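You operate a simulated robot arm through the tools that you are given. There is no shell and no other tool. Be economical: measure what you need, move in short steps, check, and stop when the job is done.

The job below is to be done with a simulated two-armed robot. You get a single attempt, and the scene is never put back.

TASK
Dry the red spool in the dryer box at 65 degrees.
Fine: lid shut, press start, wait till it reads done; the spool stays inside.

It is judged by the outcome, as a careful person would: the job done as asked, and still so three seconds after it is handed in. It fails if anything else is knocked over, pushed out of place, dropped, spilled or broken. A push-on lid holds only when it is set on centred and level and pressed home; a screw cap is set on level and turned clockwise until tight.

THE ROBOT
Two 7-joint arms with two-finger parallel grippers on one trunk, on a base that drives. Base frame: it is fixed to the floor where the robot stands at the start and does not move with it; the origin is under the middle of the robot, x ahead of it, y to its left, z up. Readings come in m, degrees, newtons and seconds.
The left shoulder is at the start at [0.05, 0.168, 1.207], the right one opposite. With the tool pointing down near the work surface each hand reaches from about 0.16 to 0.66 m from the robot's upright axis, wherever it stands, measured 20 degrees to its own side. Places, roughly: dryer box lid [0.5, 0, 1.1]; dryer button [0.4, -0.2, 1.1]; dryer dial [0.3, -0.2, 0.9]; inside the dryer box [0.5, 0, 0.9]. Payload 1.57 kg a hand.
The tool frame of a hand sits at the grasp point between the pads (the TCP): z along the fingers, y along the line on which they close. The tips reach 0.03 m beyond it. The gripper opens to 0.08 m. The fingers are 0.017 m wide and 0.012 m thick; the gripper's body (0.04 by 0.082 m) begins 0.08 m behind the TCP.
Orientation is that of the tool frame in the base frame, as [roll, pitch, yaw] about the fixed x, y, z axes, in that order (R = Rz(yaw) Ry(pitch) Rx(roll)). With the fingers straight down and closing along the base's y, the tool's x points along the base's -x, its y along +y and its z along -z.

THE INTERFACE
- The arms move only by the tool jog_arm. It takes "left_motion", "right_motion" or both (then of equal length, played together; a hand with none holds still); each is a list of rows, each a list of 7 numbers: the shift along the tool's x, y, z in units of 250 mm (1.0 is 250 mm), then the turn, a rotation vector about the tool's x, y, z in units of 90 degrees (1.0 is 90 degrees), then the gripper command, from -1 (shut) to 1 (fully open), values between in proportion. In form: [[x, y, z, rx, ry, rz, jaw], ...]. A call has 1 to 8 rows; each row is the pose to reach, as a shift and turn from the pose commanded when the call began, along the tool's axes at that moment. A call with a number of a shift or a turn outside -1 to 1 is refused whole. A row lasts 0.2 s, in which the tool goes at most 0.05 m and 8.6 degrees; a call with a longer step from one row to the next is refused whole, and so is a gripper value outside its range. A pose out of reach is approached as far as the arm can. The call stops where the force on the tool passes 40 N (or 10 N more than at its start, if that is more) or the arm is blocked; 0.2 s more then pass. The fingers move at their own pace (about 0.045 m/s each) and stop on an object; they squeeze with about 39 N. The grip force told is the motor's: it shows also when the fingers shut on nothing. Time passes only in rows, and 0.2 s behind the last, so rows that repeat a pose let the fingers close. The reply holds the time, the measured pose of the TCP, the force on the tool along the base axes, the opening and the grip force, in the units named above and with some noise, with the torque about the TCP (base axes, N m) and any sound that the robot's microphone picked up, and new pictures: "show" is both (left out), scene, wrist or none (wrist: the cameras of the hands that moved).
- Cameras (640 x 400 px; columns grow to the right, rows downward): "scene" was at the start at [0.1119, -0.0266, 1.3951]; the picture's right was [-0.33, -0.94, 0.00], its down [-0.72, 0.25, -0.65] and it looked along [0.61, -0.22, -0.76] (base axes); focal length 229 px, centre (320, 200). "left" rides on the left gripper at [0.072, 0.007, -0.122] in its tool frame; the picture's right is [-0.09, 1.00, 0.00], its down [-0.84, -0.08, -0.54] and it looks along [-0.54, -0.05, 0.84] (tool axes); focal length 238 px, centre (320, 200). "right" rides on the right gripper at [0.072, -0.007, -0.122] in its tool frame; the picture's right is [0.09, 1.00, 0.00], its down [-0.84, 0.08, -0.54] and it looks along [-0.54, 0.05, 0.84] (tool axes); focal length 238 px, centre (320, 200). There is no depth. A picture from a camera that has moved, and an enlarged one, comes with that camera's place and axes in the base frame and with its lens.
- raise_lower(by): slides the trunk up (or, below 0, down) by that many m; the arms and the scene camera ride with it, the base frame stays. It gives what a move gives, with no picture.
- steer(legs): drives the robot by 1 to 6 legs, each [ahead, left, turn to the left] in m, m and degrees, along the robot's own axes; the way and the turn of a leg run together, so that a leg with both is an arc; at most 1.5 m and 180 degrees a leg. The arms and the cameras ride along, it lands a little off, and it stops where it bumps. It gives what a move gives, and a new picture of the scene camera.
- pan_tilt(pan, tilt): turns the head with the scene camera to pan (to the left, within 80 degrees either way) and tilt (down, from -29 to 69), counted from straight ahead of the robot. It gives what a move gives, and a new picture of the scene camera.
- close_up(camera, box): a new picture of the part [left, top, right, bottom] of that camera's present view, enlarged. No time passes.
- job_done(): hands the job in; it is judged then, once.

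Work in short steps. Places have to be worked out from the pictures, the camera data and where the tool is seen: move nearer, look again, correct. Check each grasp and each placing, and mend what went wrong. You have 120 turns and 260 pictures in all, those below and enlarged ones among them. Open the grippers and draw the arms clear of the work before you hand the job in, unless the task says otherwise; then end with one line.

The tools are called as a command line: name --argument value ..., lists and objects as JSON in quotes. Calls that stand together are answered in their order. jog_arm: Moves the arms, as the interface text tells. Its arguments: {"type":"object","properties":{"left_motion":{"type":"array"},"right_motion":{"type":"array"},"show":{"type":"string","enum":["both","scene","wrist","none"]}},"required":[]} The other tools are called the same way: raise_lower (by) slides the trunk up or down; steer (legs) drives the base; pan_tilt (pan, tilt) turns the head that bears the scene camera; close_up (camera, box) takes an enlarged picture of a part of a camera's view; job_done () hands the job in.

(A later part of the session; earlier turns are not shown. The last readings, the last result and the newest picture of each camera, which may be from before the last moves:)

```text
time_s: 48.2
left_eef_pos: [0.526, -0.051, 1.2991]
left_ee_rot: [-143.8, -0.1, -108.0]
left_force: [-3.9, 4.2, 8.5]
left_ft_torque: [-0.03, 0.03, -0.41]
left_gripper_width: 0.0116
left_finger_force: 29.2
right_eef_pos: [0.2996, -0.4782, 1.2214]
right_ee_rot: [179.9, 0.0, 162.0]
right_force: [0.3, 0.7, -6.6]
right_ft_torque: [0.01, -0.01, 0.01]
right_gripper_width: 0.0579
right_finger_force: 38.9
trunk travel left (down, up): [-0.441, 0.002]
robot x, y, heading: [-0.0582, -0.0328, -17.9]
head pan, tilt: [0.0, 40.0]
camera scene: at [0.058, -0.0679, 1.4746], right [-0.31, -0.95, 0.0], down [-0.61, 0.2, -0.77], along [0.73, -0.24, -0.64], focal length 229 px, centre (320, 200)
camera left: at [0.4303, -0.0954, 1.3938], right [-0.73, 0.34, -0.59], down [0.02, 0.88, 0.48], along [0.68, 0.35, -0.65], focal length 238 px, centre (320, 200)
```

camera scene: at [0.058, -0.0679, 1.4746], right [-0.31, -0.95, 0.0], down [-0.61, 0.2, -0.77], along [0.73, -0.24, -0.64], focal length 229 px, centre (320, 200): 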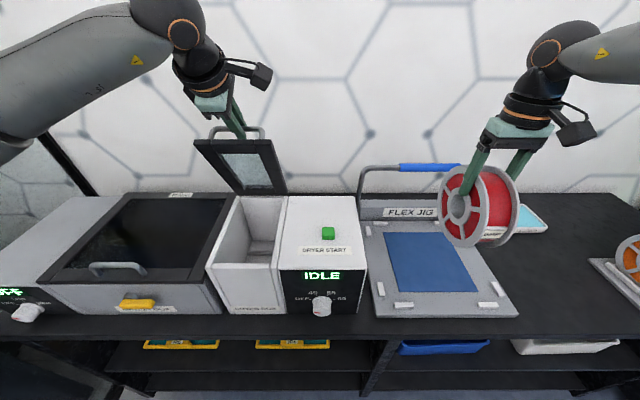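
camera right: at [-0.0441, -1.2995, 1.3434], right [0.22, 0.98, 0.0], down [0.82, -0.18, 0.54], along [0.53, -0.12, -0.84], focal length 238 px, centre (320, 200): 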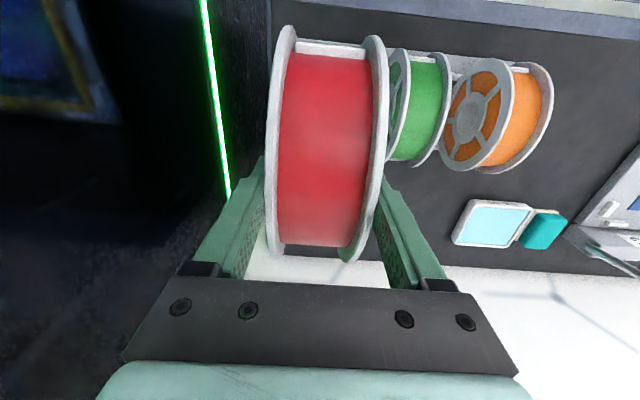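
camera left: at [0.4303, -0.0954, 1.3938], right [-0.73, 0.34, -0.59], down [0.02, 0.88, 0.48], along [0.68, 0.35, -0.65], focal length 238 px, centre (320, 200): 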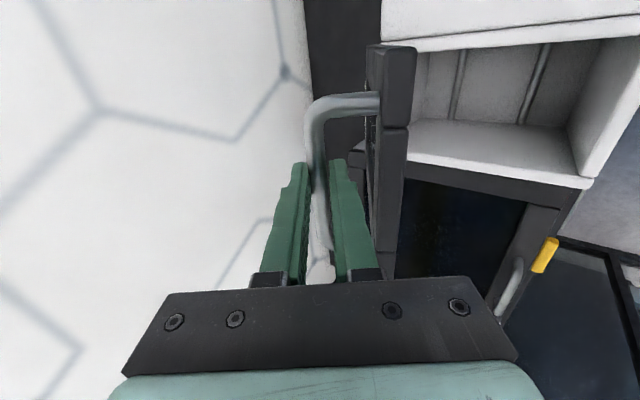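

The forces are low now. I'll continue the arc to roughly 75°.

jog_arm --left_motion '[[0, -0.095, 0.019, 0, 0, 0, -1], [0, -0.191, 0.05, 0, 0, 0, -1], [0, -0.285, 0.084, 0, 0, 0, -1], [0, -0.376, 0.13, 0, 0, 0, -1], [0, -0.461, 0.182, 0, 0, 0, -1]]'

```text
time_s: 49.3
left_eef_pos: [0.6229, -0.0829, 1.3142]
left_ee_rot: [-146.3, 0.3, -108.1]
left_force: [-1.2, 0.6, -7.4]
left_ft_torque: [0.06, 0.1, -0.1]
left_gripper_width: 0.0119
left_finger_force: 29.4
right_eef_pos: [0.2999, -0.4787, 1.2193]
right_ee_rot: [-179.9, -0.3, 161.9]
right_force: [-0.6, -0.1, -5.6]
right_ft_torque: [0.03, 0.02, 0.0]
right_gripper_width: 0.0578
right_finger_force: 38.8
trunk travel left (down, up): [-0.441, 0.002]
robot x, y, heading: [-0.0583, -0.0288, -17.8]
head pan, tilt: [0.0, 40.0]
stopped in row 5 (left hand): the force on the tool passed its limit at 42 N (the readings are from after the stop); the commanded pose is now the measured one
camera scene: at [0.0598, -0.0682, 1.4749], right [-0.31, -0.95, 0.0], down [-0.61, 0.2, -0.77], along [0.73, -0.24, -0.64], focal length 229 px, centre (320, 200)
camera left: at [0.5319, -0.1284, 1.4115], right [-0.76, 0.35, -0.55], down [0.03, 0.87, 0.5], along [0.65, 0.36, -0.67], focal length 238 px, centre (320, 200)
```

scene: 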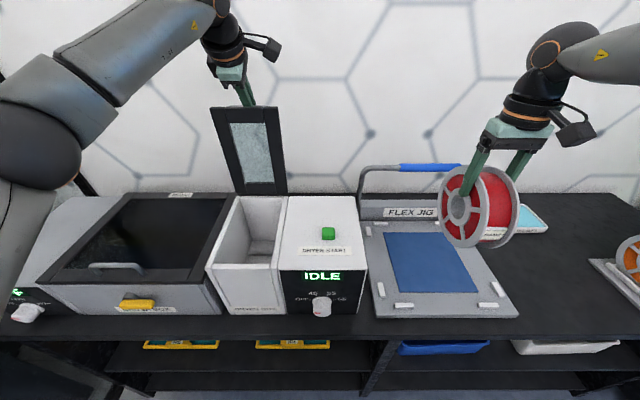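
left: 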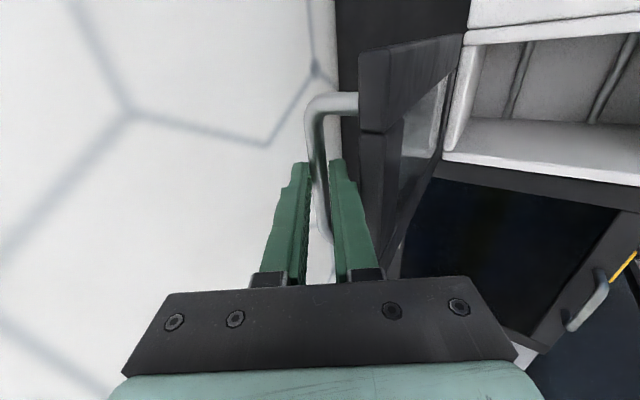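

The lid is nearly vertical. A refit puts the hinge at n≈0.60, z≈1.08. I'll go gently past vertical so it rests open.

jog_arm --left_motion '[[0, -0.035, 0.033, 0, 0, 0, -1], [0, -0.071, 0.067, 0, 0, 0, -1], [0, -0.11, 0.105, 0, 0, 0, -1], [0, -0.144, 0.145, 0, 0, 0, -1], [0, -0.177, 0.187, 0, 0, 0, -1]]'

```text
time_s: 50.1
left_eef_pos: [0.6414, -0.0881, 1.3115]
left_ee_rot: [-148.6, 0.2, -108.0]
left_force: [-20.1, 9.5, 14.6]
left_ft_torque: [1.59, 4.82, 0.2]
left_gripper_width: 0.0114
left_finger_force: 28.7
right_eef_pos: [0.2951, -0.4781, 1.2209]
right_ee_rot: [-179.9, 0.0, 161.9]
right_force: [0.4, 0.1, -5.8]
right_ft_torque: [0.01, 0.04, 0.02]
right_gripper_width: 0.0581
right_finger_force: 39.1
trunk travel left (down, up): [-0.441, 0.002]
robot x, y, heading: [-0.0571, -0.024, -18.1]
head pan, tilt: [0.0, 40.0]
stopped in row 3 (left hand): the force on the tool passed its limit at 43 N (the readings are from after the stop); the commanded pose is now the measured one
camera scene: at [0.0552, -0.0672, 1.4753], right [-0.31, -0.95, 0.0], down [-0.61, 0.2, -0.77], along [0.73, -0.24, -0.64], focal length 229 px, centre (320, 200)
camera left: at [0.5538, -0.1356, 1.4112], right [-0.78, 0.35, -0.52], down [0.05, 0.86, 0.51], along [0.62, 0.37, -0.69], focal length 238 px, centre (320, 200)
```

scene: 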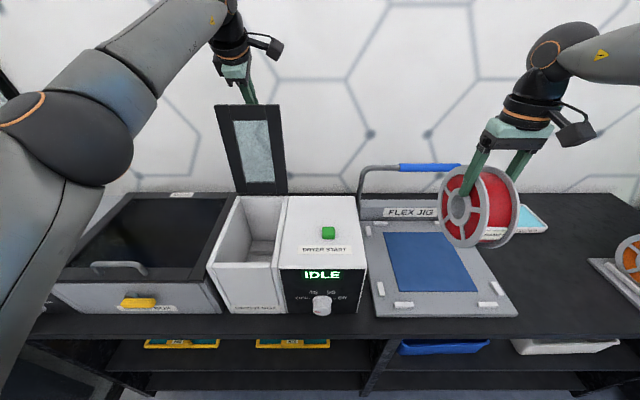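
left: 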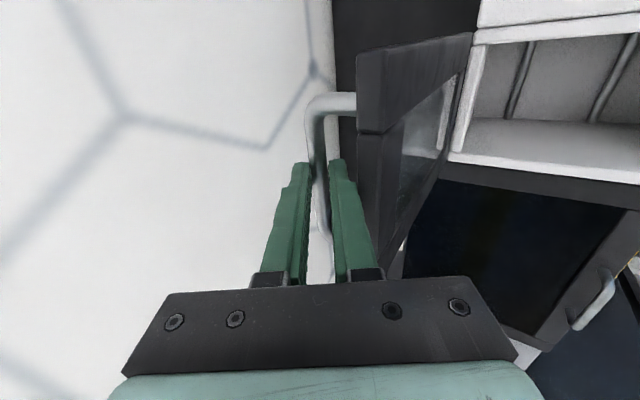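

The force suggests the lid has reached its open stop. I'll loosen the grip slightly, with the near finger still behind the bar as a catch, to see whether the lid stays up.

jog_arm --left_motion '[[0, 0.02, 0, 0, 0, 0, -0.3], [0, 0.04, 0, 0, 0, 0, -0.3], [0, 0.04, 0, 0, 0, 0, -0.3], [0, 0.04, 0, 0, 0, 0, -0.3]]'

```text
time_s: 50.6
left_eef_pos: [0.6391, -0.087, 1.3168]
left_ee_rot: [-147.4, 0.2, -107.9]
left_force: [-8.7, 3.9, 24.1]
left_ft_torque: [1.3, 3.57, -0.15]
left_gripper_width: 0.0243
left_finger_force: 0.1
right_eef_pos: [0.2966, -0.4794, 1.2192]
right_ee_rot: [-180.0, -0.1, 162.0]
right_force: [0.0, 0.2, -5.0]
right_ft_torque: [0.03, 0.05, -0.02]
right_gripper_width: 0.0578
right_finger_force: 38.6
trunk travel left (down, up): [-0.441, 0.002]
robot x, y, heading: [-0.0623, -0.0306, -18.0]
head pan, tilt: [0.0, 40.0]
stopped in row 2 (left hand): the force on the tool passed its limit at 41 N (the readings are from after the stop); the commanded pose is now the measured one
camera scene: at [0.0561, -0.0678, 1.4747], right [-0.31, -0.95, 0.0], down [-0.61, 0.2, -0.77], along [0.73, -0.24, -0.64], focal length 229 px, centre (320, 200)
camera left: at [0.5485, -0.1337, 1.4146], right [-0.77, 0.35, -0.54], down [0.04, 0.86, 0.5], along [0.64, 0.36, -0.68], focal length 238 px, centre (320, 200)
```

scene: 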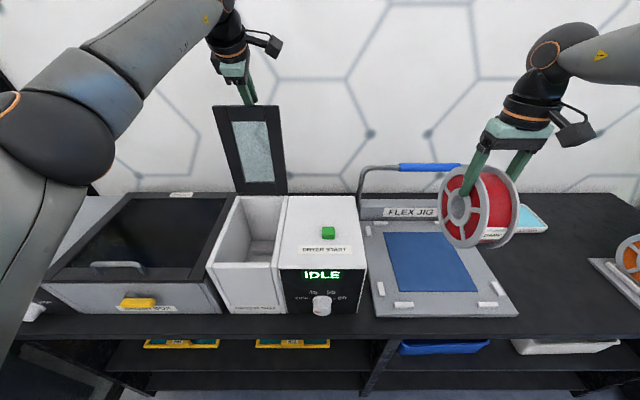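
left: 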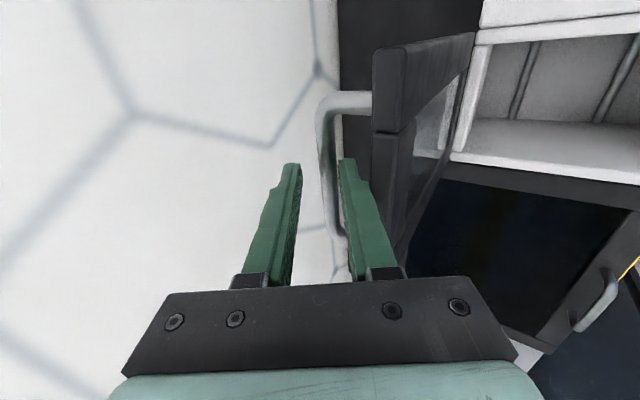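

The reading is odd (24 N upward, with torque). I'll ease up and centre the bar between the fingers to see whether contact clears and the lid stays.

jog_arm --left_motion '[[0, -0.01, -0.02, 0, 0, 0, -0.3], [0, -0.02, -0.04, 0, 0, 0, -0.3], [0, -0.02, -0.04, 0, 0, 0, -0.3]]'

close_up --camera "scene" --box '[120, 0, 360, 150]'

```text
time_s: 51.4
left_eef_pos: [0.6419, -0.0873, 1.3188]
left_ee_rot: [-147.8, 0.3, -107.9]
left_force: [-4.0, -0.2, -5.7]
left_ft_torque: [-0.05, 1.08, -0.01]
left_gripper_width: 0.0325
left_finger_force: 3.2
right_eef_pos: [0.3007, -0.4786, 1.2199]
right_ee_rot: [180.0, -0.1, 162.1]
right_force: [1.2, 0.4, -5.3]
right_ft_torque: [-0.01, 0.03, 0.01]
right_gripper_width: 0.058
right_finger_force: 39.3
trunk travel left (down, up): [-0.441, 0.002]
robot x, y, heading: [-0.0533, -0.0274, -18.3]
head pan, tilt: [0.0, 40.0]
camera scene: at [0.0596, -0.0684, 1.474], right [-0.31, -0.95, 0.0], down [-0.61, 0.2, -0.77], along [0.73, -0.24, -0.64], focal length 229 px, centre (320, 200)
camera left: at [0.5521, -0.135, 1.4174], right [-0.77, 0.35, -0.53], down [0.04, 0.86, 0.5], along [0.63, 0.37, -0.68], focal length 238 px, centre (320, 200)
```

scene: 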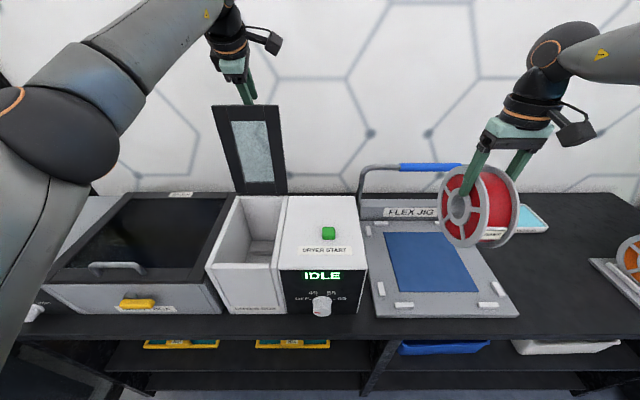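
left: 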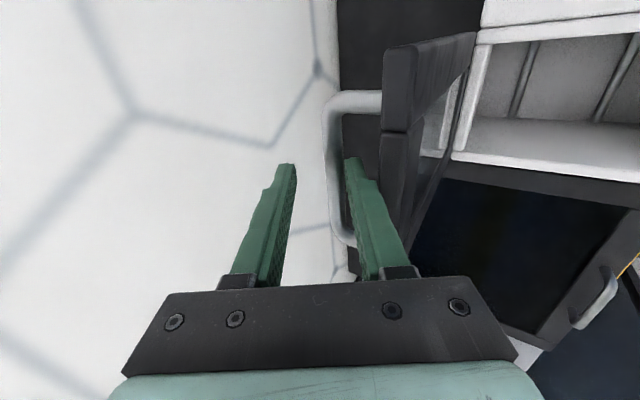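

```text
2.67 times, centred on (240, 75) of scene
camera zoom: at [0.0596, -0.0684, 1.474], right [-0.31, -0.95, 0.0], down [-0.61, 0.2, -0.77], along [0.73, -0.24, -0.64], focal length 612 px, centre (533, 533)
```

zoom: 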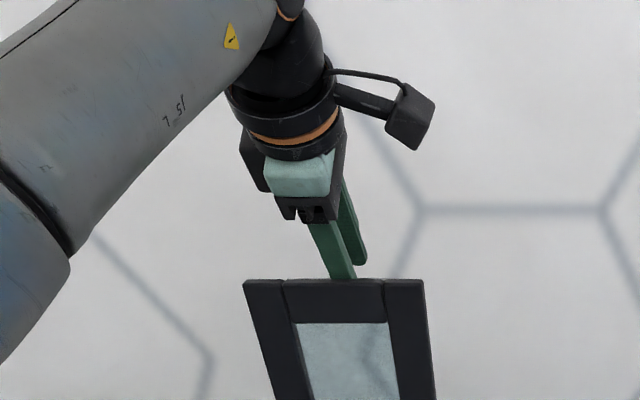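

The lid stays up with the grip slack. I'll withdraw the hand back along its own axis and watch the lid.

jog_arm --left_motion '[[0, -0.01, -0.06, 0, 0, 0, -0.3], [0, -0.01, -0.14, 0, 0, 0, -0.3], [0, -0.01, -0.24, 0, 0, 0, -0.3], [0, -0.01, -0.36, 0, 0, 0, -0.3]]' --show "scene"

```text
time_s: 52.4
left_eef_pos: [0.596, -0.0731, 1.3999]
left_ee_rot: [-147.5, 0.2, -108.0]
left_force: [-1.3, 0.3, -0.4]
left_ft_torque: [0.02, -0.04, -0.03]
left_gripper_width: 0.028
left_finger_force: 0.0
right_eef_pos: [0.2997, -0.4783, 1.2193]
right_ee_rot: [-180.0, -0.1, 162.1]
right_force: [0.3, -0.9, -6.1]
right_ft_torque: [0.02, 0.0, 0.0]
right_gripper_width: 0.0577
right_finger_force: 39.0
trunk travel left (down, up): [-0.441, 0.002]
robot x, y, heading: [-0.0614, -0.0264, -18.0]
head pan, tilt: [0.0, 40.0]
camera scene: at [0.0585, -0.0681, 1.4745], right [-0.31, -0.95, 0.0], down [-0.61, 0.2, -0.77], along [0.73, -0.24, -0.64], focal length 229 px, centre (320, 200)
```

scene: 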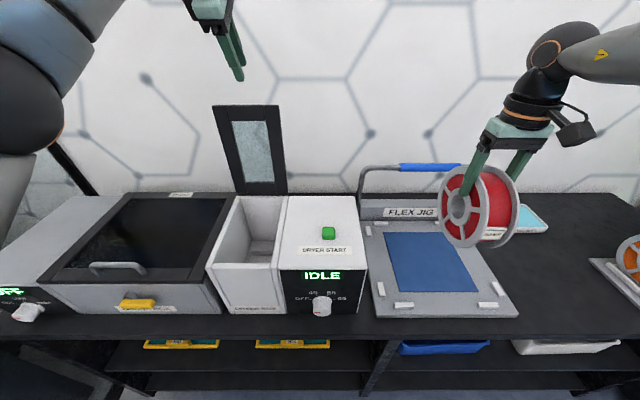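

The lid stays open on its own. The box interior is about 0.13 × 0.21 m, centred at n≈0.485, s≈-0.12. I'll retract the left hand back and to the left, and raise the spool to clear the start button.

jog_arm --left_motion '[[0, 0.14, -0.08, 0, 0, 0, 0], [-0.05, 0.28, -0.12, 0, 0, 0, 0], [-0.12, 0.44, -0.12, 0, 0, 0, 0], [-0.2, 0.6, -0.12, 0, 0, 0, 0], [-0.28, 0.75, -0.12, 0, 0, 0, 0], [-0.36, 0.89, -0.1, 0, 0, 0, 0]]' --right_motion '[[0, 0, -0.08, 0, 0, 0, -1], [0, 0, -0.16, 0, 0, 0, -1], [0, 0, -0.24, 0, 0, 0, -1], [0, 0, -0.32, 0, 0, 0, -1], [0, 0, -0.36, 0, 0, 0, -1], [0, 0, -0.36, 0, 0, 0, -1]]' --show "scene"

```text
time_s: 53.8
left_eef_pos: [0.4328, 0.0769, 1.3016]
left_ee_rot: [-147.6, 0.3, -107.8]
left_force: [0.5, 0.6, 0.2]
left_ft_torque: [-0.05, 0.04, -0.01]
left_gripper_width: 0.0398
left_finger_force: 0.0
right_eef_pos: [0.3016, -0.4774, 1.3101]
right_ee_rot: [-179.8, -0.1, 162.0]
right_force: [-0.7, 0.3, -5.7]
right_ft_torque: [0.06, -0.01, -0.04]
right_gripper_width: 0.0579
right_finger_force: 38.2
trunk travel left (down, up): [-0.441, 0.002]
robot x, y, heading: [-0.0585, -0.0297, -18.0]
head pan, tilt: [0.0, 40.0]
camera scene: at [0.059, -0.0672, 1.4745], right [-0.31, -0.95, 0.0], down [-0.61, 0.2, -0.77], along [0.73, -0.24, -0.64], focal length 229 px, centre (320, 200)
```

scene: 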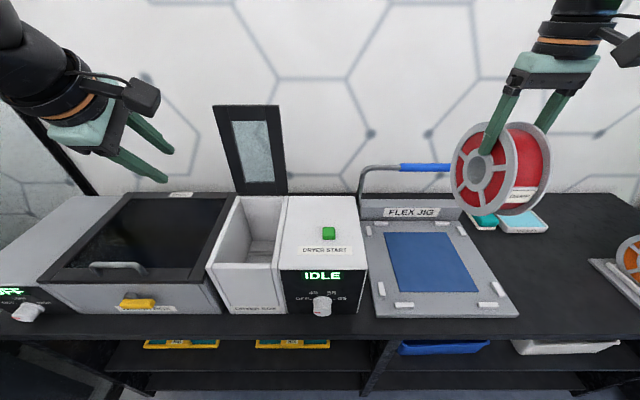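

Both hands are clear. I'll drive left 0.27 m.

steer --legs '[[0, 0.27, 0]]'

close_up --camera "scene" --box '[240, 80, 460, 280]'

```text
time_s: 56.8
left_eef_pos: [0.5165, 0.3325, 1.3007]
left_ee_rot: [-147.7, 0.1, -107.9]
left_force: [0.2, 0.2, 0.1]
left_ft_torque: [0.0, -0.02, 0.0]
left_gripper_width: 0.04
left_finger_force: 0.0
right_eef_pos: [0.3847, -0.2222, 1.3092]
right_ee_rot: [-179.9, -0.1, 162.0]
right_force: [-0.4, -0.1, -5.1]
right_ft_torque: [0.03, 0.02, -0.03]
right_gripper_width: 0.0579
right_finger_force: 38.8
trunk travel left (down, up): [-0.441, 0.002]
robot x, y, heading: [0.0232, 0.2318, -17.8]
head pan, tilt: [0.0, 40.0]
camera scene: at [0.1426, 0.1882, 1.4743], right [-0.31, -0.95, 0.0], down [-0.61, 0.2, -0.77], along [0.73, -0.24, -0.64], focal length 229 px, centre (320, 200)
```

scene: 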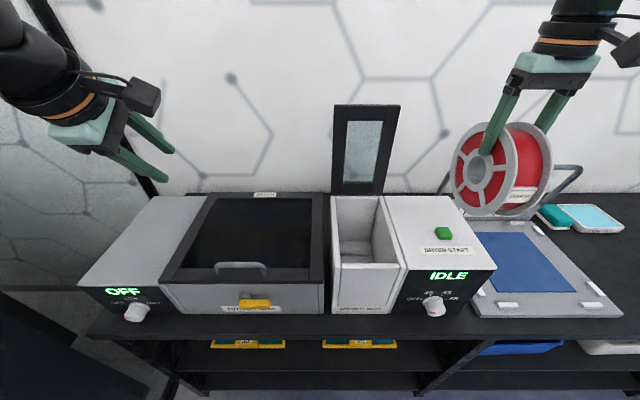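

```text
2.00 times, centred on (350, 180) of scene
camera zoom: at [0.1426, 0.1882, 1.4743], right [-0.31, -0.95, 0.0], down [-0.61, 0.2, -0.77], along [0.73, -0.24, -0.64], focal length 459 px, centre (260, 240)
```

zoom: 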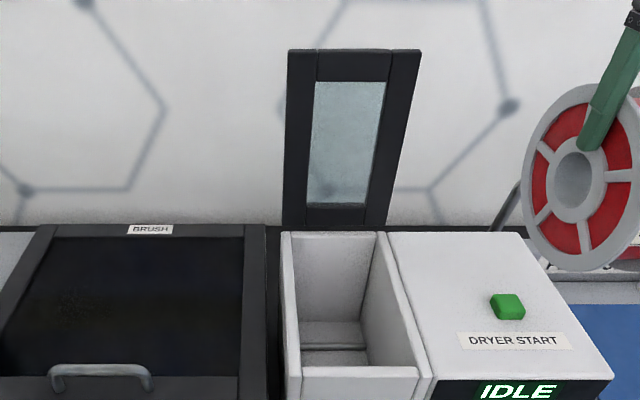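

The box rim is clear: its centre is at s≈-0.115, n≈0.487, with inner width ≈0.125 m. I'll carry the spool over it at the present height.

jog_arm --right_motion '[[0, 0.15, 0, 0, 0, 0, -1], [0, 0.3, 0, 0, 0, 0, -1], [-0.05, 0.45, 0, 0, 0, 0, -1], [-0.1, 0.6, 0, 0, 0, 0, -1], [-0.15, 0.73, 0, 0, 0, 0, -1], [-0.208, 0.83, 0, 0, 0, 0, -1]]'

```text
time_s: 58.2
left_eef_pos: [0.5166, 0.3331, 1.3022]
left_ee_rot: [-147.6, 0.3, -107.9]
left_force: [0.2, -0.3, 0.3]
left_ft_torque: [0.0, 0.0, -0.01]
left_gripper_width: 0.04
left_finger_force: 0.2
right_eef_pos: [0.4077, -0.1036, 1.2988]
right_ee_rot: [179.9, 0.0, 162.0]
right_force: [0.5, -0.2, -5.1]
right_ft_torque: [0.0, -0.03, 0.03]
right_gripper_width: 0.0579
right_finger_force: 39.5
right hand out of reach, approached as far as the arm can: row 3, 4, 5, 6
trunk travel left (down, up): [-0.441, 0.002]
robot x, y, heading: [0.0285, 0.2298, -18.2]
head pan, tilt: [0.0, 40.0]
camera scene: at [0.1422, 0.1884, 1.4744], right [-0.31, -0.95, 0.0], down [-0.61, 0.2, -0.77], along [0.73, -0.24, -0.64], focal length 229 px, centre (320, 200)
camera right: at [0.337, -0.0874, 1.4208], right [0.22, 0.98, 0.0], down [0.82, -0.19, 0.54], along [0.53, -0.12, -0.84], focal length 238 px, centre (320, 200)
```

scene: 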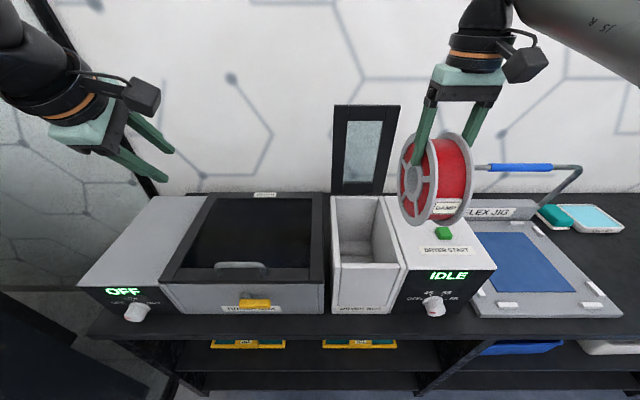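
right: 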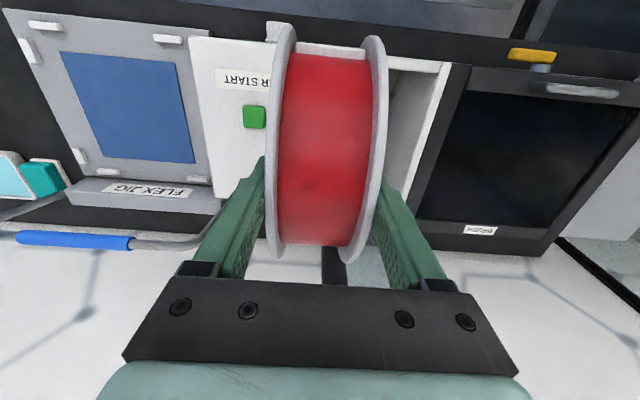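

The right arm is at its reach limit here. I'll shift the base left 0.09 and ahead 0.06; the spool stays above the rim.

steer --legs '[[0.06, 0.09, 0]]'

close_up --camera "right" --box '[0, 0, 640, 400]'

```text
time_s: 59.6
left_eef_pos: [0.602, 0.398, 1.3006]
left_ee_rot: [-147.6, 0.1, -107.9]
left_force: [-0.1, 0.3, -0.1]
left_ft_torque: [0.0, -0.01, 0.01]
left_gripper_width: 0.0401
left_finger_force: 0.0
right_eef_pos: [0.4926, -0.0357, 1.2984]
right_ee_rot: [-180.0, -0.2, 161.9]
right_force: [0.7, 0.1, -5.7]
right_ft_torque: [0.0, 0.03, -0.03]
right_gripper_width: 0.0578
right_finger_force: 38.7
trunk travel left (down, up): [-0.441, 0.002]
robot x, y, heading: [0.1112, 0.2949, -17.9]
head pan, tilt: [0.0, 40.0]
camera scene: at [0.2275, 0.256, 1.4743], right [-0.31, -0.95, 0.0], down [-0.61, 0.2, -0.77], along [0.73, -0.24, -0.64], focal length 229 px, centre (320, 200)
```

scene: 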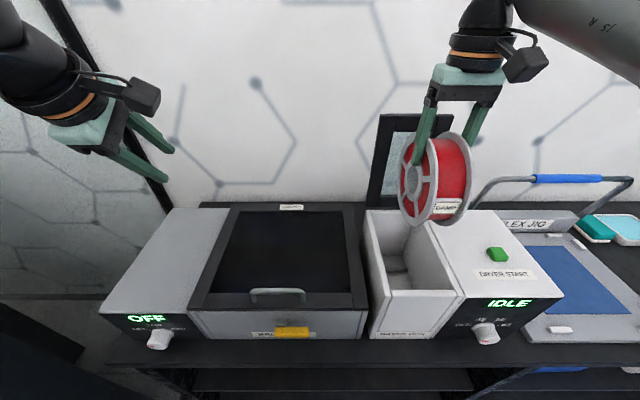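

```text
1.00 times, centred on (320, 200) of right (not enlarged: the box is as wide or as high as the picture)
camera zoom: at [0.4221, -0.0202, 1.4208], right [0.22, 0.98, 0.0], down [0.82, -0.19, 0.54], along [0.53, -0.12, -0.84], focal length 238 px, centre (320, 200)
```

zoom: 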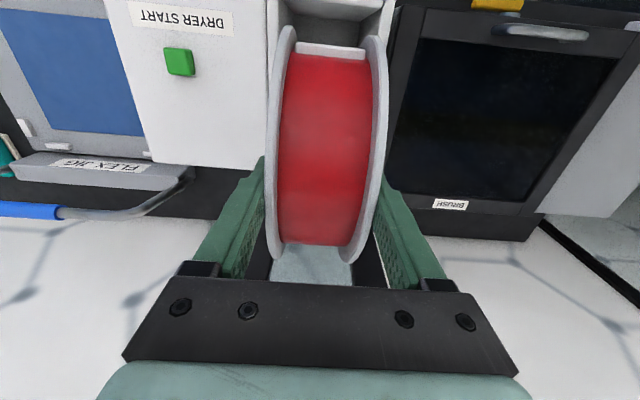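

The TCP is at n≈0.48, s≈-0.118, almost over the box centre. I'll begin lowering and check that it tracks.

jog_arm --right_motion '[[0, 0, 0.1, 0, 0, 0, -1], [0, 0, 0.2, 0, 0, 0, -1]]'

```text
time_s: 60.2
left_eef_pos: [0.6014, 0.3996, 1.3009]
left_ee_rot: [-147.6, 0.2, -108.0]
left_force: [0.1, -0.2, 0.2]
left_ft_torque: [0.03, 0.0, 0.01]
left_gripper_width: 0.0401
left_finger_force: 0.2
right_eef_pos: [0.4914, -0.0382, 1.2488]
right_ee_rot: [-179.9, -0.2, 161.8]
right_force: [-0.3, -0.6, -6.6]
right_ft_torque: [0.02, 0.06, 0.0]
right_gripper_width: 0.0577
right_finger_force: 38.9
trunk travel left (down, up): [-0.441, 0.002]
robot x, y, heading: [0.1093, 0.2966, -18.1]
head pan, tilt: [0.0, 40.0]
camera scene: at [0.2273, 0.2559, 1.4744], right [-0.31, -0.95, 0.0], down [-0.61, 0.2, -0.77], along [0.73, -0.24, -0.64], focal length 229 px, centre (320, 200)
camera right: at [0.4216, -0.0203, 1.3707], right [0.22, 0.97, 0.0], down [0.82, -0.19, 0.54], along [0.53, -0.12, -0.84], focal length 238 px, centre (320, 200)
```

scene: 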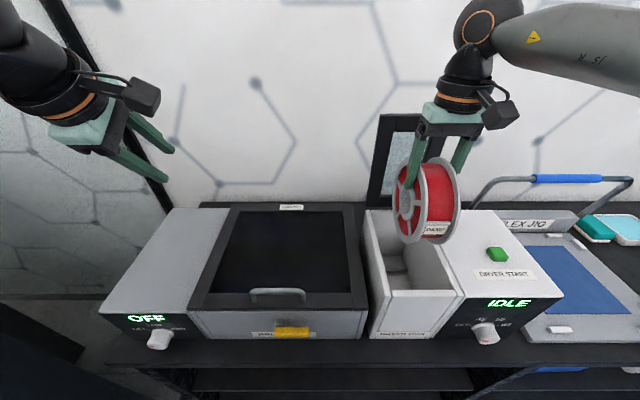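
right: 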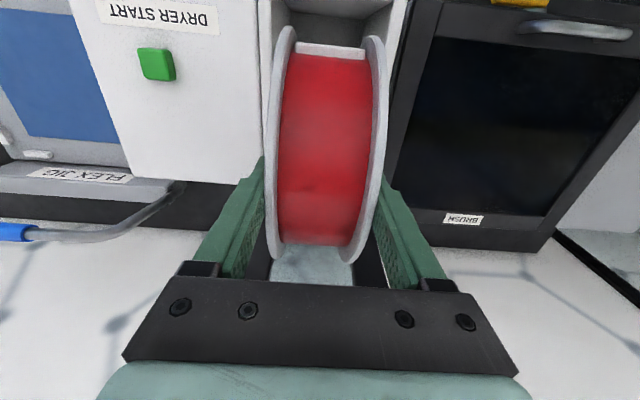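

Tracking well. I'll nudge about 6 mm left and forward while lowering the spool into the mouth of the box.

jog_arm --right_motion '[[-0.024, 0.024, 0.08, 0, 0, 0, -1], [-0.024, 0.024, 0.18, 0, 0, 0, -1], [-0.024, 0.024, 0.28, 0, 0, 0, -1], [-0.024, 0.024, 0.38, 0, 0, 0, -1]]'

```text
time_s: 61.2
left_eef_pos: [0.6004, 0.3987, 1.3013]
left_ee_rot: [-147.7, 0.2, -107.9]
left_force: [-0.8, -0.3, 0.1]
left_ft_torque: [-0.02, 0.0, 0.01]
left_gripper_width: 0.0401
left_finger_force: 0.0
right_eef_pos: [0.4988, -0.0331, 1.1532]
right_ee_rot: [-180.0, -0.2, 161.9]
right_force: [0.5, 0.8, -6.2]
right_ft_torque: [0.04, 0.03, -0.01]
right_gripper_width: 0.058
right_finger_force: 39.1
trunk travel left (down, up): [-0.441, 0.002]
robot x, y, heading: [0.1097, 0.2986, -18.1]
head pan, tilt: [0.0, 40.0]
camera scene: at [0.2273, 0.2555, 1.4743], right [-0.31, -0.95, 0.0], down [-0.61, 0.2, -0.77], along [0.73, -0.24, -0.64], focal length 229 px, centre (320, 200)
camera right: at [0.429, -0.0178, 1.2754], right [0.22, 0.98, 0.0], down [0.82, -0.19, 0.54], along [0.53, -0.12, -0.84], focal length 238 px, centre (320, 200)
```

scene: 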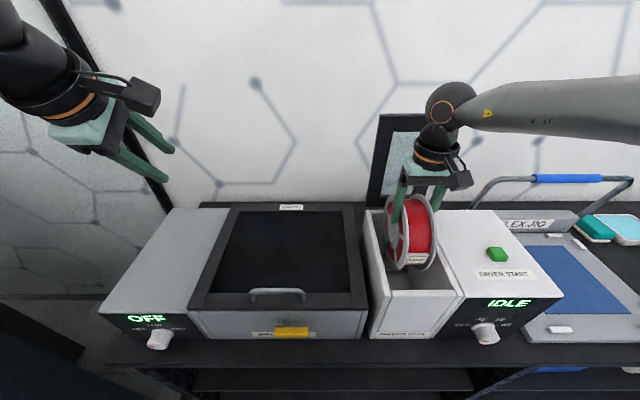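
right: 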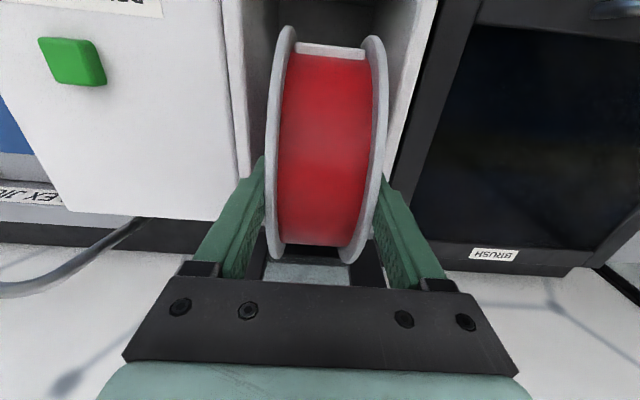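

The spool is well centred between the walls. I'll continue down.

jog_arm --right_motion '[[0, 0, 0.12, 0, 0, 0, -1], [0, 0, 0.24, 0, 0, 0, -1], [0, 0, 0.36, 0, 0, 0, -1], [0, 0, 0.44, 0, 0, 0, -1]]'

```text
time_s: 62.2
left_eef_pos: [0.6018, 0.3974, 1.3018]
left_ee_rot: [-147.6, 0.2, -107.9]
left_force: [-0.5, 0.2, -0.3]
left_ft_torque: [0.01, 0.0, -0.02]
left_gripper_width: 0.0398
left_finger_force: 0.0
right_eef_pos: [0.4985, -0.0325, 1.042]
right_ee_rot: [180.0, 0.0, 161.9]
right_force: [-1.0, 0.0, -5.3]
right_ft_torque: [0.02, -0.01, 0.01]
right_gripper_width: 0.0578
right_finger_force: 38.9
trunk travel left (down, up): [-0.441, 0.002]
robot x, y, heading: [0.1107, 0.2936, -18.1]
head pan, tilt: [0.0, 40.0]
camera scene: at [0.2273, 0.2556, 1.4744], right [-0.31, -0.95, 0.0], down [-0.61, 0.2, -0.77], along [0.73, -0.24, -0.64], focal length 229 px, centre (320, 200)
camera right: at [0.429, -0.0171, 1.1655], right [0.22, 0.98, 0.0], down [0.82, -0.19, 0.54], along [0.53, -0.12, -0.84], focal length 238 px, centre (320, 200)
```

scene: 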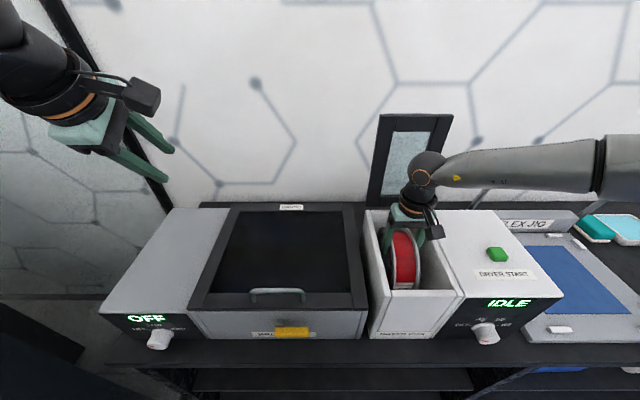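
right: 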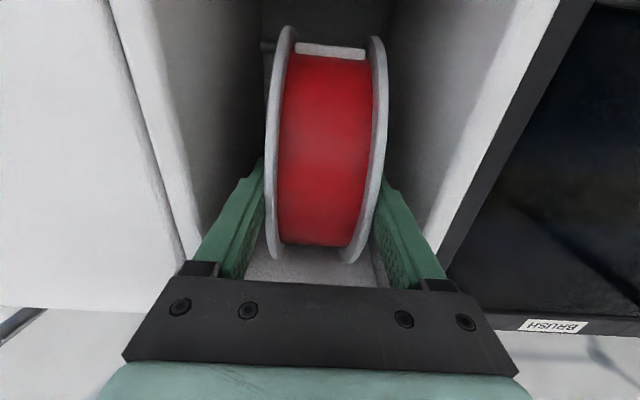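

There's no contact yet. I'll lower slowly until it touches the floor of the box.

jog_arm --right_motion '[[0, 0, 0.03, 0, 0, 0, -1], [0, 0, 0.05, 0, 0, 0, -1], [0, 0, 0.07, 0, 0, 0, -1], [0, 0, 0.09, 0, 0, 0, -1], [0, 0, 0.11, 0, 0, 0, -1], [0, 0, 0.13, 0, 0, 0, -1], [0, 0, 0.15, 0, 0, 0, -1]]' --show "wrist"

```text
time_s: 63.8
left_eef_pos: [0.5986, 0.4024, 1.3023]
left_ee_rot: [-147.3, 0.2, -107.8]
left_force: [0.4, -0.4, 0.9]
left_ft_torque: [-0.01, 0.04, 0.01]
left_gripper_width: 0.0403
left_finger_force: 0.0
right_eef_pos: [0.4867, -0.0351, 1.0215]
right_ee_rot: [179.6, 0.6, 162.2]
right_force: [-1.1, 9.7, 34.8]
right_ft_torque: [0.08, -0.04, -0.09]
right_gripper_width: 0.0575
right_finger_force: 39.2
right hand out of reach, approached as far as the arm can: row 2, 3, 4, 5, 6, 7
trunk travel left (down, up): [-0.441, 0.002]
robot x, y, heading: [0.1089, 0.2985, -17.7]
head pan, tilt: [0.0, 40.0]
camera right: at [0.4164, -0.0186, 1.1421], right [0.22, 0.98, 0.0], down [0.81, -0.18, 0.55], along [0.54, -0.12, -0.83], focal length 238 px, centre (320, 200)
```

right: 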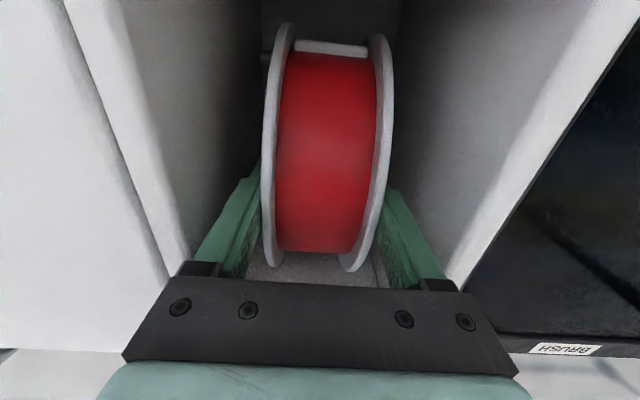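

The spool has contacted the floor (35 N), and the TCP is at z≈1.02. I'll ease up slightly to relieve the push, then open.

jog_arm --right_motion '[[0, 0, -0.03, 0, 0, 0, -1], [0, 0, -0.03, 0, 0, 0, -1]]' --show "wrist"

```text
time_s: 64.4
left_eef_pos: [0.6, 0.3988, 1.3015]
left_ee_rot: [-147.6, 0.1, -107.9]
left_force: [-0.1, -0.1, 0.6]
left_ft_torque: [-0.02, 0.03, -0.04]
left_gripper_width: 0.04
left_finger_force: 0.1
right_eef_pos: [0.4852, -0.0399, 1.0204]
right_ee_rot: [-179.7, -0.4, 161.9]
right_force: [1.2, 0.7, -0.1]
right_ft_torque: [0.18, -0.2, -0.01]
right_gripper_width: 0.0582
right_finger_force: 38.6
trunk travel left (down, up): [-0.441, 0.002]
robot x, y, heading: [0.1065, 0.2949, -18.1]
head pan, tilt: [0.0, 40.0]
camera right: at [0.4163, -0.0232, 1.1434], right [0.22, 0.97, 0.0], down [0.82, -0.19, 0.54], along [0.52, -0.12, -0.84], focal length 238 px, centre (320, 200)
```

right: 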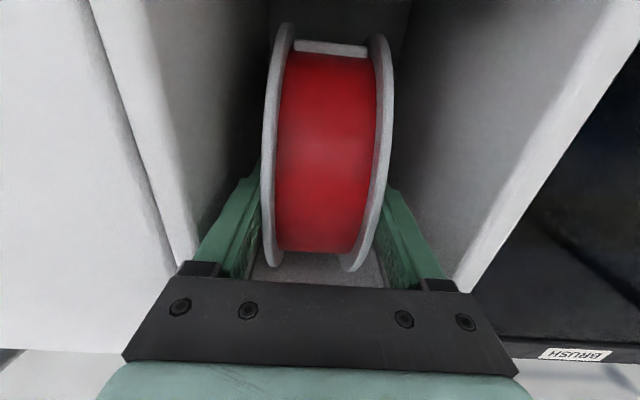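

The floor now carries the weight. I'll open to 70 mm, to stay clear of the side walls, and check.

jog_arm --right_motion '[[0, 0, 0, 0, 0, 0, 0.72], [0, 0, 0, 0, 0, 0, 0.72], [0, 0, 0, 0, 0, 0, 0.72]]'

```text
time_s: 65.2
left_eef_pos: [0.6013, 0.3989, 1.301]
left_ee_rot: [-147.5, 0.2, -107.9]
left_force: [0.3, -0.1, -0.6]
left_ft_torque: [0.02, -0.02, 0.0]
left_gripper_width: 0.0401
left_finger_force: 0.0
right_eef_pos: [0.4873, -0.0387, 1.022]
right_ee_rot: [-180.0, 0.0, 161.9]
right_force: [0.5, -0.7, 0.6]
right_ft_torque: [-0.01, 0.03, -0.02]
right_gripper_width: 0.069
right_finger_force: 0.1
trunk travel left (down, up): [-0.441, 0.002]
robot x, y, heading: [0.1083, 0.297, -17.8]
head pan, tilt: [0.0, 40.0]
camera scene: at [0.2267, 0.2561, 1.4744], right [-0.31, -0.95, 0.0], down [-0.61, 0.2, -0.77], along [0.73, -0.24, -0.64], focal length 229 px, centre (320, 200)
camera right: at [0.4169, -0.0222, 1.1453], right [0.22, 0.98, 0.0], down [0.82, -0.19, 0.54], along [0.53, -0.12, -0.84], focal length 238 px, centre (320, 200)
```

scene: 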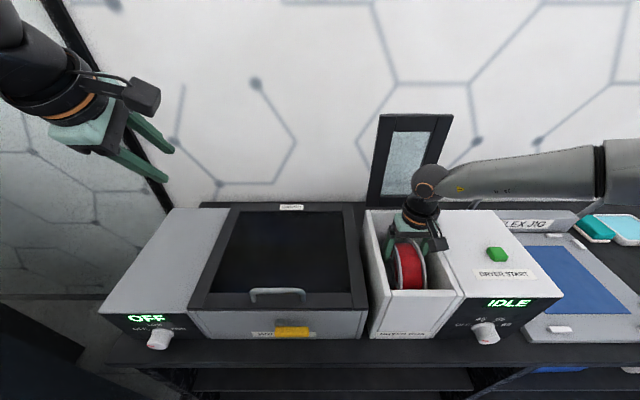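
right: 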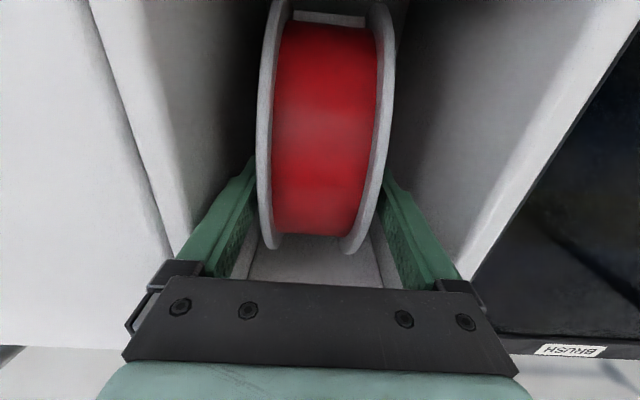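

The spool is released and standing in the box. I'll raise the hand straight out.

jog_arm --right_motion '[[0, 0, -0.1, 0, 0, 0, 0.72], [0, 0, -0.22, 0, 0, 0, 0.72], [0, 0, -0.38, 0, 0, 0, 0.72], [0, 0, -0.54, 0, 0, 0, 0.72], [0, 0, -0.7, 0, 0, 0, 0.72], [0, 0, -0.86, 0, 0, 0, 0.72]]'

```text
time_s: 66.6
left_eef_pos: [0.6012, 0.3996, 1.3009]
left_ee_rot: [-147.5, 0.1, -107.9]
left_force: [-0.4, -0.5, -0.2]
left_ft_torque: [0.0, 0.01, 0.0]
left_gripper_width: 0.04
left_finger_force: 0.1
right_eef_pos: [0.4882, -0.0387, 1.2377]
right_ee_rot: [180.0, -0.3, 161.9]
right_force: [0.1, -0.1, -0.8]
right_ft_torque: [0.0, 0.0, -0.01]
right_gripper_width: 0.0688
right_finger_force: 0.1
trunk travel left (down, up): [-0.441, 0.002]
robot x, y, heading: [0.1089, 0.2926, -18.1]
head pan, tilt: [0.0, 40.0]
camera scene: at [0.2265, 0.2563, 1.4744], right [-0.31, -0.95, 0.0], down [-0.61, 0.2, -0.77], along [0.73, -0.24, -0.64], focal length 229 px, centre (320, 200)
camera right: at [0.4176, -0.0221, 1.3601], right [0.22, 0.98, 0.0], down [0.82, -0.19, 0.54], along [0.53, -0.12, -0.84], focal length 238 px, centre (320, 200)
```

scene: 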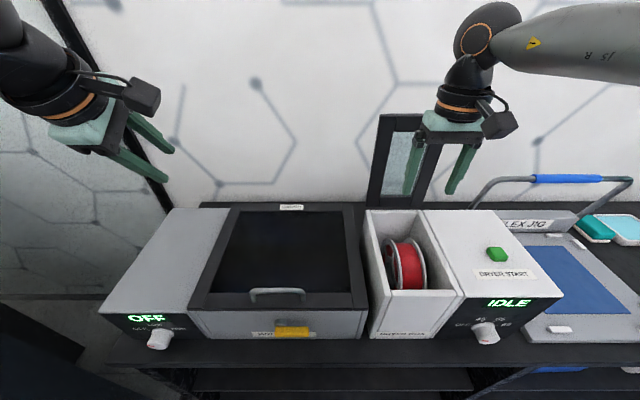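
right: 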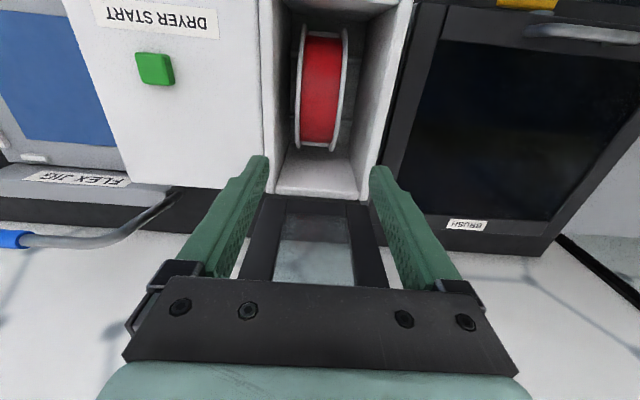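

The spool stands fully inside the box, below the rim. Next I'll close the lid with the left hand by reversing the earlier arc, so I'll drive right first.

steer --legs '[[-0.05, 0, 0], [0, -0.33, 0]]'

close_up --camera "left" --box '[0, 0, 640, 400]'

```text
time_s: 70.6
left_eef_pos: [0.4507, 0.0999, 1.3012]
left_ee_rot: [-147.6, 0.1, -108.0]
left_force: [-0.1, 0.1, 0.1]
left_ft_torque: [0.01, 0.01, 0.01]
left_gripper_width: 0.04
left_finger_force: 0.0
right_eef_pos: [0.338, -0.3367, 1.2371]
right_ee_rot: [180.0, -0.1, 161.9]
right_force: [0.5, -0.1, -0.9]
right_ft_torque: [0.0, 0.02, 0.01]
right_gripper_width: 0.0688
right_finger_force: 0.0
trunk travel left (down, up): [-0.441, 0.002]
robot x, y, heading: [-0.0404, -0.004, -18.0]
head pan, tilt: [0.0, 40.0]
camera scene: at [0.0769, -0.0417, 1.4744], right [-0.31, -0.95, 0.0], down [-0.61, 0.2, -0.77], along [0.73, -0.24, -0.64], focal length 229 px, centre (320, 200)
```

scene: 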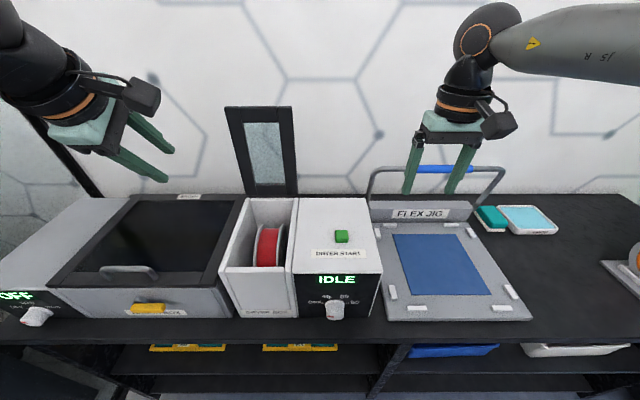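

```text
1.00 times, centred on (320, 200) of left (not enlarged: the box is as wide or as high as the picture)
camera zoom: at [0.3613, 0.054, 1.3999], right [-0.77, 0.35, -0.53], down [0.04, 0.86, 0.5], along [0.64, 0.36, -0.68], focal length 238 px, centre (320, 200)
```

zoom: 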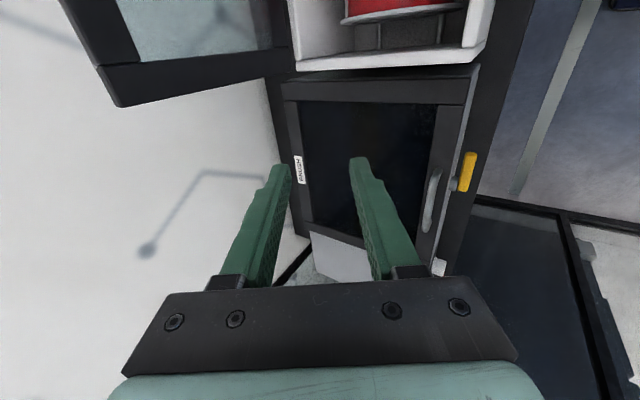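

I'll bring the left hand back to the pose it had just after leaving the handle: above and behind it, with the same tilt.

jog_arm --left_motion '[[0, -0.108, -0.169, 0, 0, 0, -0.3], [0, -0.215, -0.337, 0, 0, 0, -0.3], [0.095, -0.343, -0.255, 0, 0, 0, -0.3], [0.19, -0.471, -0.174, 0, 0, 0, -0.3], [0.285, -0.599, -0.092, 0, 0, 0, -0.3], [0.38, -0.727, -0.011, 0, 0, 0, -0.3], [0.476, -0.855, 0.071, 0, 0, 0, -0.3]]'

```text
time_s: 72.2
left_eef_pos: [0.5948, -0.0736, 1.3991]
left_ee_rot: [-147.5, 0.4, -108.2]
left_force: [0.2, -0.5, -0.2]
left_ft_torque: [0.0, -0.01, -0.01]
left_gripper_width: 0.0279
left_finger_force: 0.0
right_eef_pos: [0.3378, -0.3382, 1.2359]
right_ee_rot: [-180.0, -0.1, 161.8]
right_force: [0.9, -0.5, 0.1]
right_ft_torque: [0.04, -0.02, 0.0]
right_gripper_width: 0.0687
right_finger_force: 0.0
trunk travel left (down, up): [-0.441, 0.002]
robot x, y, heading: [-0.0385, -0.0055, -17.8]
head pan, tilt: [0.0, 40.0]
camera scene: at [0.077, -0.0435, 1.4743], right [-0.31, -0.95, 0.0], down [-0.61, 0.2, -0.77], along [0.73, -0.24, -0.64], focal length 229 px, centre (320, 200)
camera left: at [0.5049, -0.1208, 1.4982], right [-0.77, 0.35, -0.53], down [0.04, 0.86, 0.5], along [0.64, 0.36, -0.68], focal length 238 px, centre (320, 200)
```

scene: 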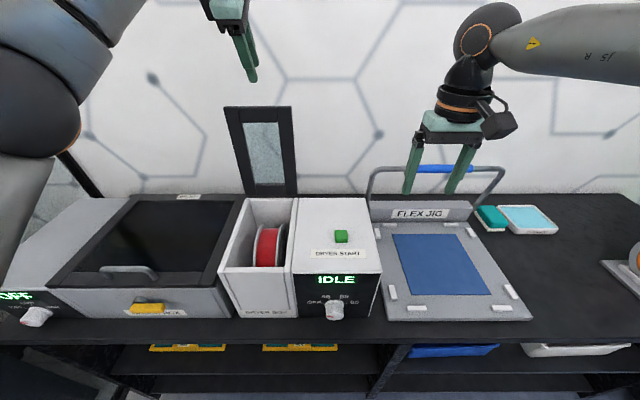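
left: 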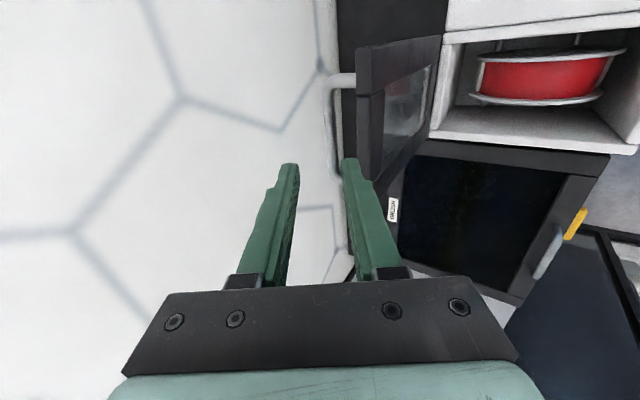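

The pose is reproduced. The near finger lines up with the slot between bar and lid, so I'll advance along the tool axis.

jog_arm --left_motion '[[0, 0.0, 0.12, 0, 0, 0, -0.3], [0, 0.005, 0.22, 0, 0, 0, -0.3], [0, 0.01, 0.3, 0, 0, 0, -0.3], [0, 0.01, 0.35, 0, 0, 0, -0.3]]'

```text
time_s: 73.2
left_eef_pos: [0.6377, -0.0839, 1.3245]
left_ee_rot: [-147.6, 0.1, -108.0]
left_force: [-0.2, 0.7, -1.1]
left_ft_torque: [0.0, 0.02, -0.02]
left_gripper_width: 0.0279
left_finger_force: 0.1
right_eef_pos: [0.338, -0.337, 1.2353]
right_ee_rot: [-180.0, -0.1, 161.9]
right_force: [0.6, 0.1, -0.4]
right_ft_torque: [0.0, 0.01, -0.02]
right_gripper_width: 0.0688
right_finger_force: 0.0
trunk travel left (down, up): [-0.441, 0.002]
robot x, y, heading: [-0.0402, -0.0032, -18.0]
head pan, tilt: [0.0, 40.0]
camera scene: at [0.077, -0.0415, 1.4744], right [-0.31, -0.95, 0.0], down [-0.61, 0.2, -0.77], along [0.73, -0.24, -0.64], focal length 229 px, centre (320, 200)
camera left: at [0.5484, -0.1314, 1.4237], right [-0.77, 0.35, -0.53], down [0.04, 0.86, 0.5], along [0.64, 0.36, -0.68], focal length 238 px, centre (320, 200)
```

scene: 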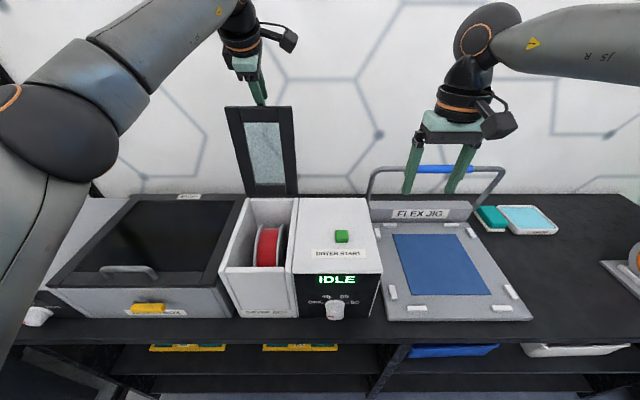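
left: 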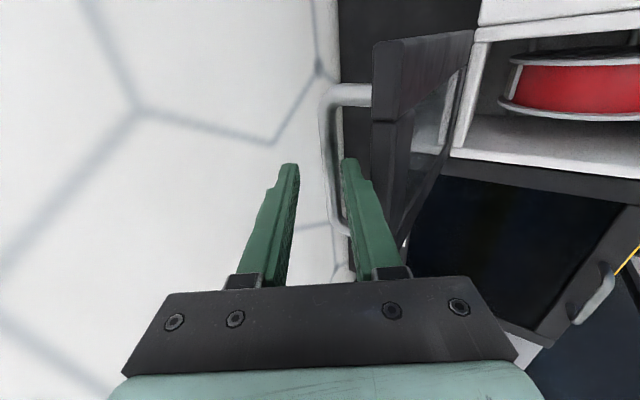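

The bar is between the fingers with no force. I'll go 12 mm deeper and close.

jog_arm --left_motion '[[0, 0, 0.025, 0, 0, 0, -0.3], [0, -0.01, 0.05, 0, 0, 0, -0.3], [0, -0.01, 0.05, 0, 0, 0, -1], [0, -0.01, 0.05, 0, 0, 0, -1], [0, -0.01, 0.05, 0, 0, 0, -1]]' --show "wrist"

```text
time_s: 74.4
left_eef_pos: [0.643, -0.0863, 1.3142]
left_ee_rot: [-148.0, 0.3, -108.0]
left_force: [-12.3, 5.8, -6.6]
left_ft_torque: [0.65, 2.77, -0.44]
left_gripper_width: 0.0116
left_finger_force: 29.3
right_eef_pos: [0.3386, -0.3344, 1.2376]
right_ee_rot: [-179.9, -0.2, 161.9]
right_force: [-0.1, 0.5, -0.1]
right_ft_torque: [0.0, 0.04, 0.01]
right_gripper_width: 0.0688
right_finger_force: 0.0
trunk travel left (down, up): [-0.441, 0.002]
robot x, y, heading: [-0.0383, -0.0027, -18.0]
head pan, tilt: [0.0, 40.0]
camera left: at [0.5548, -0.1336, 1.4133], right [-0.77, 0.35, -0.53], down [0.05, 0.86, 0.51], along [0.63, 0.37, -0.68], focal length 238 px, centre (320, 200)
```

left: 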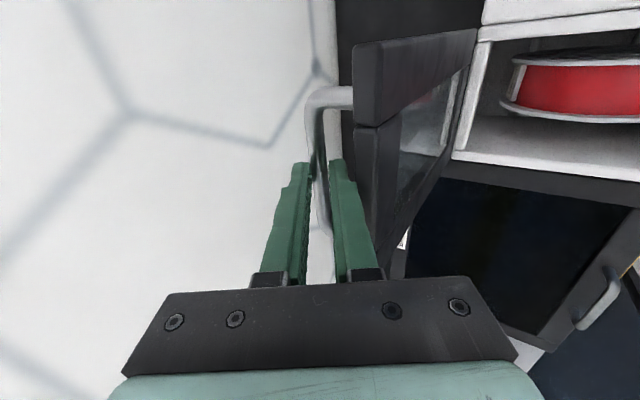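

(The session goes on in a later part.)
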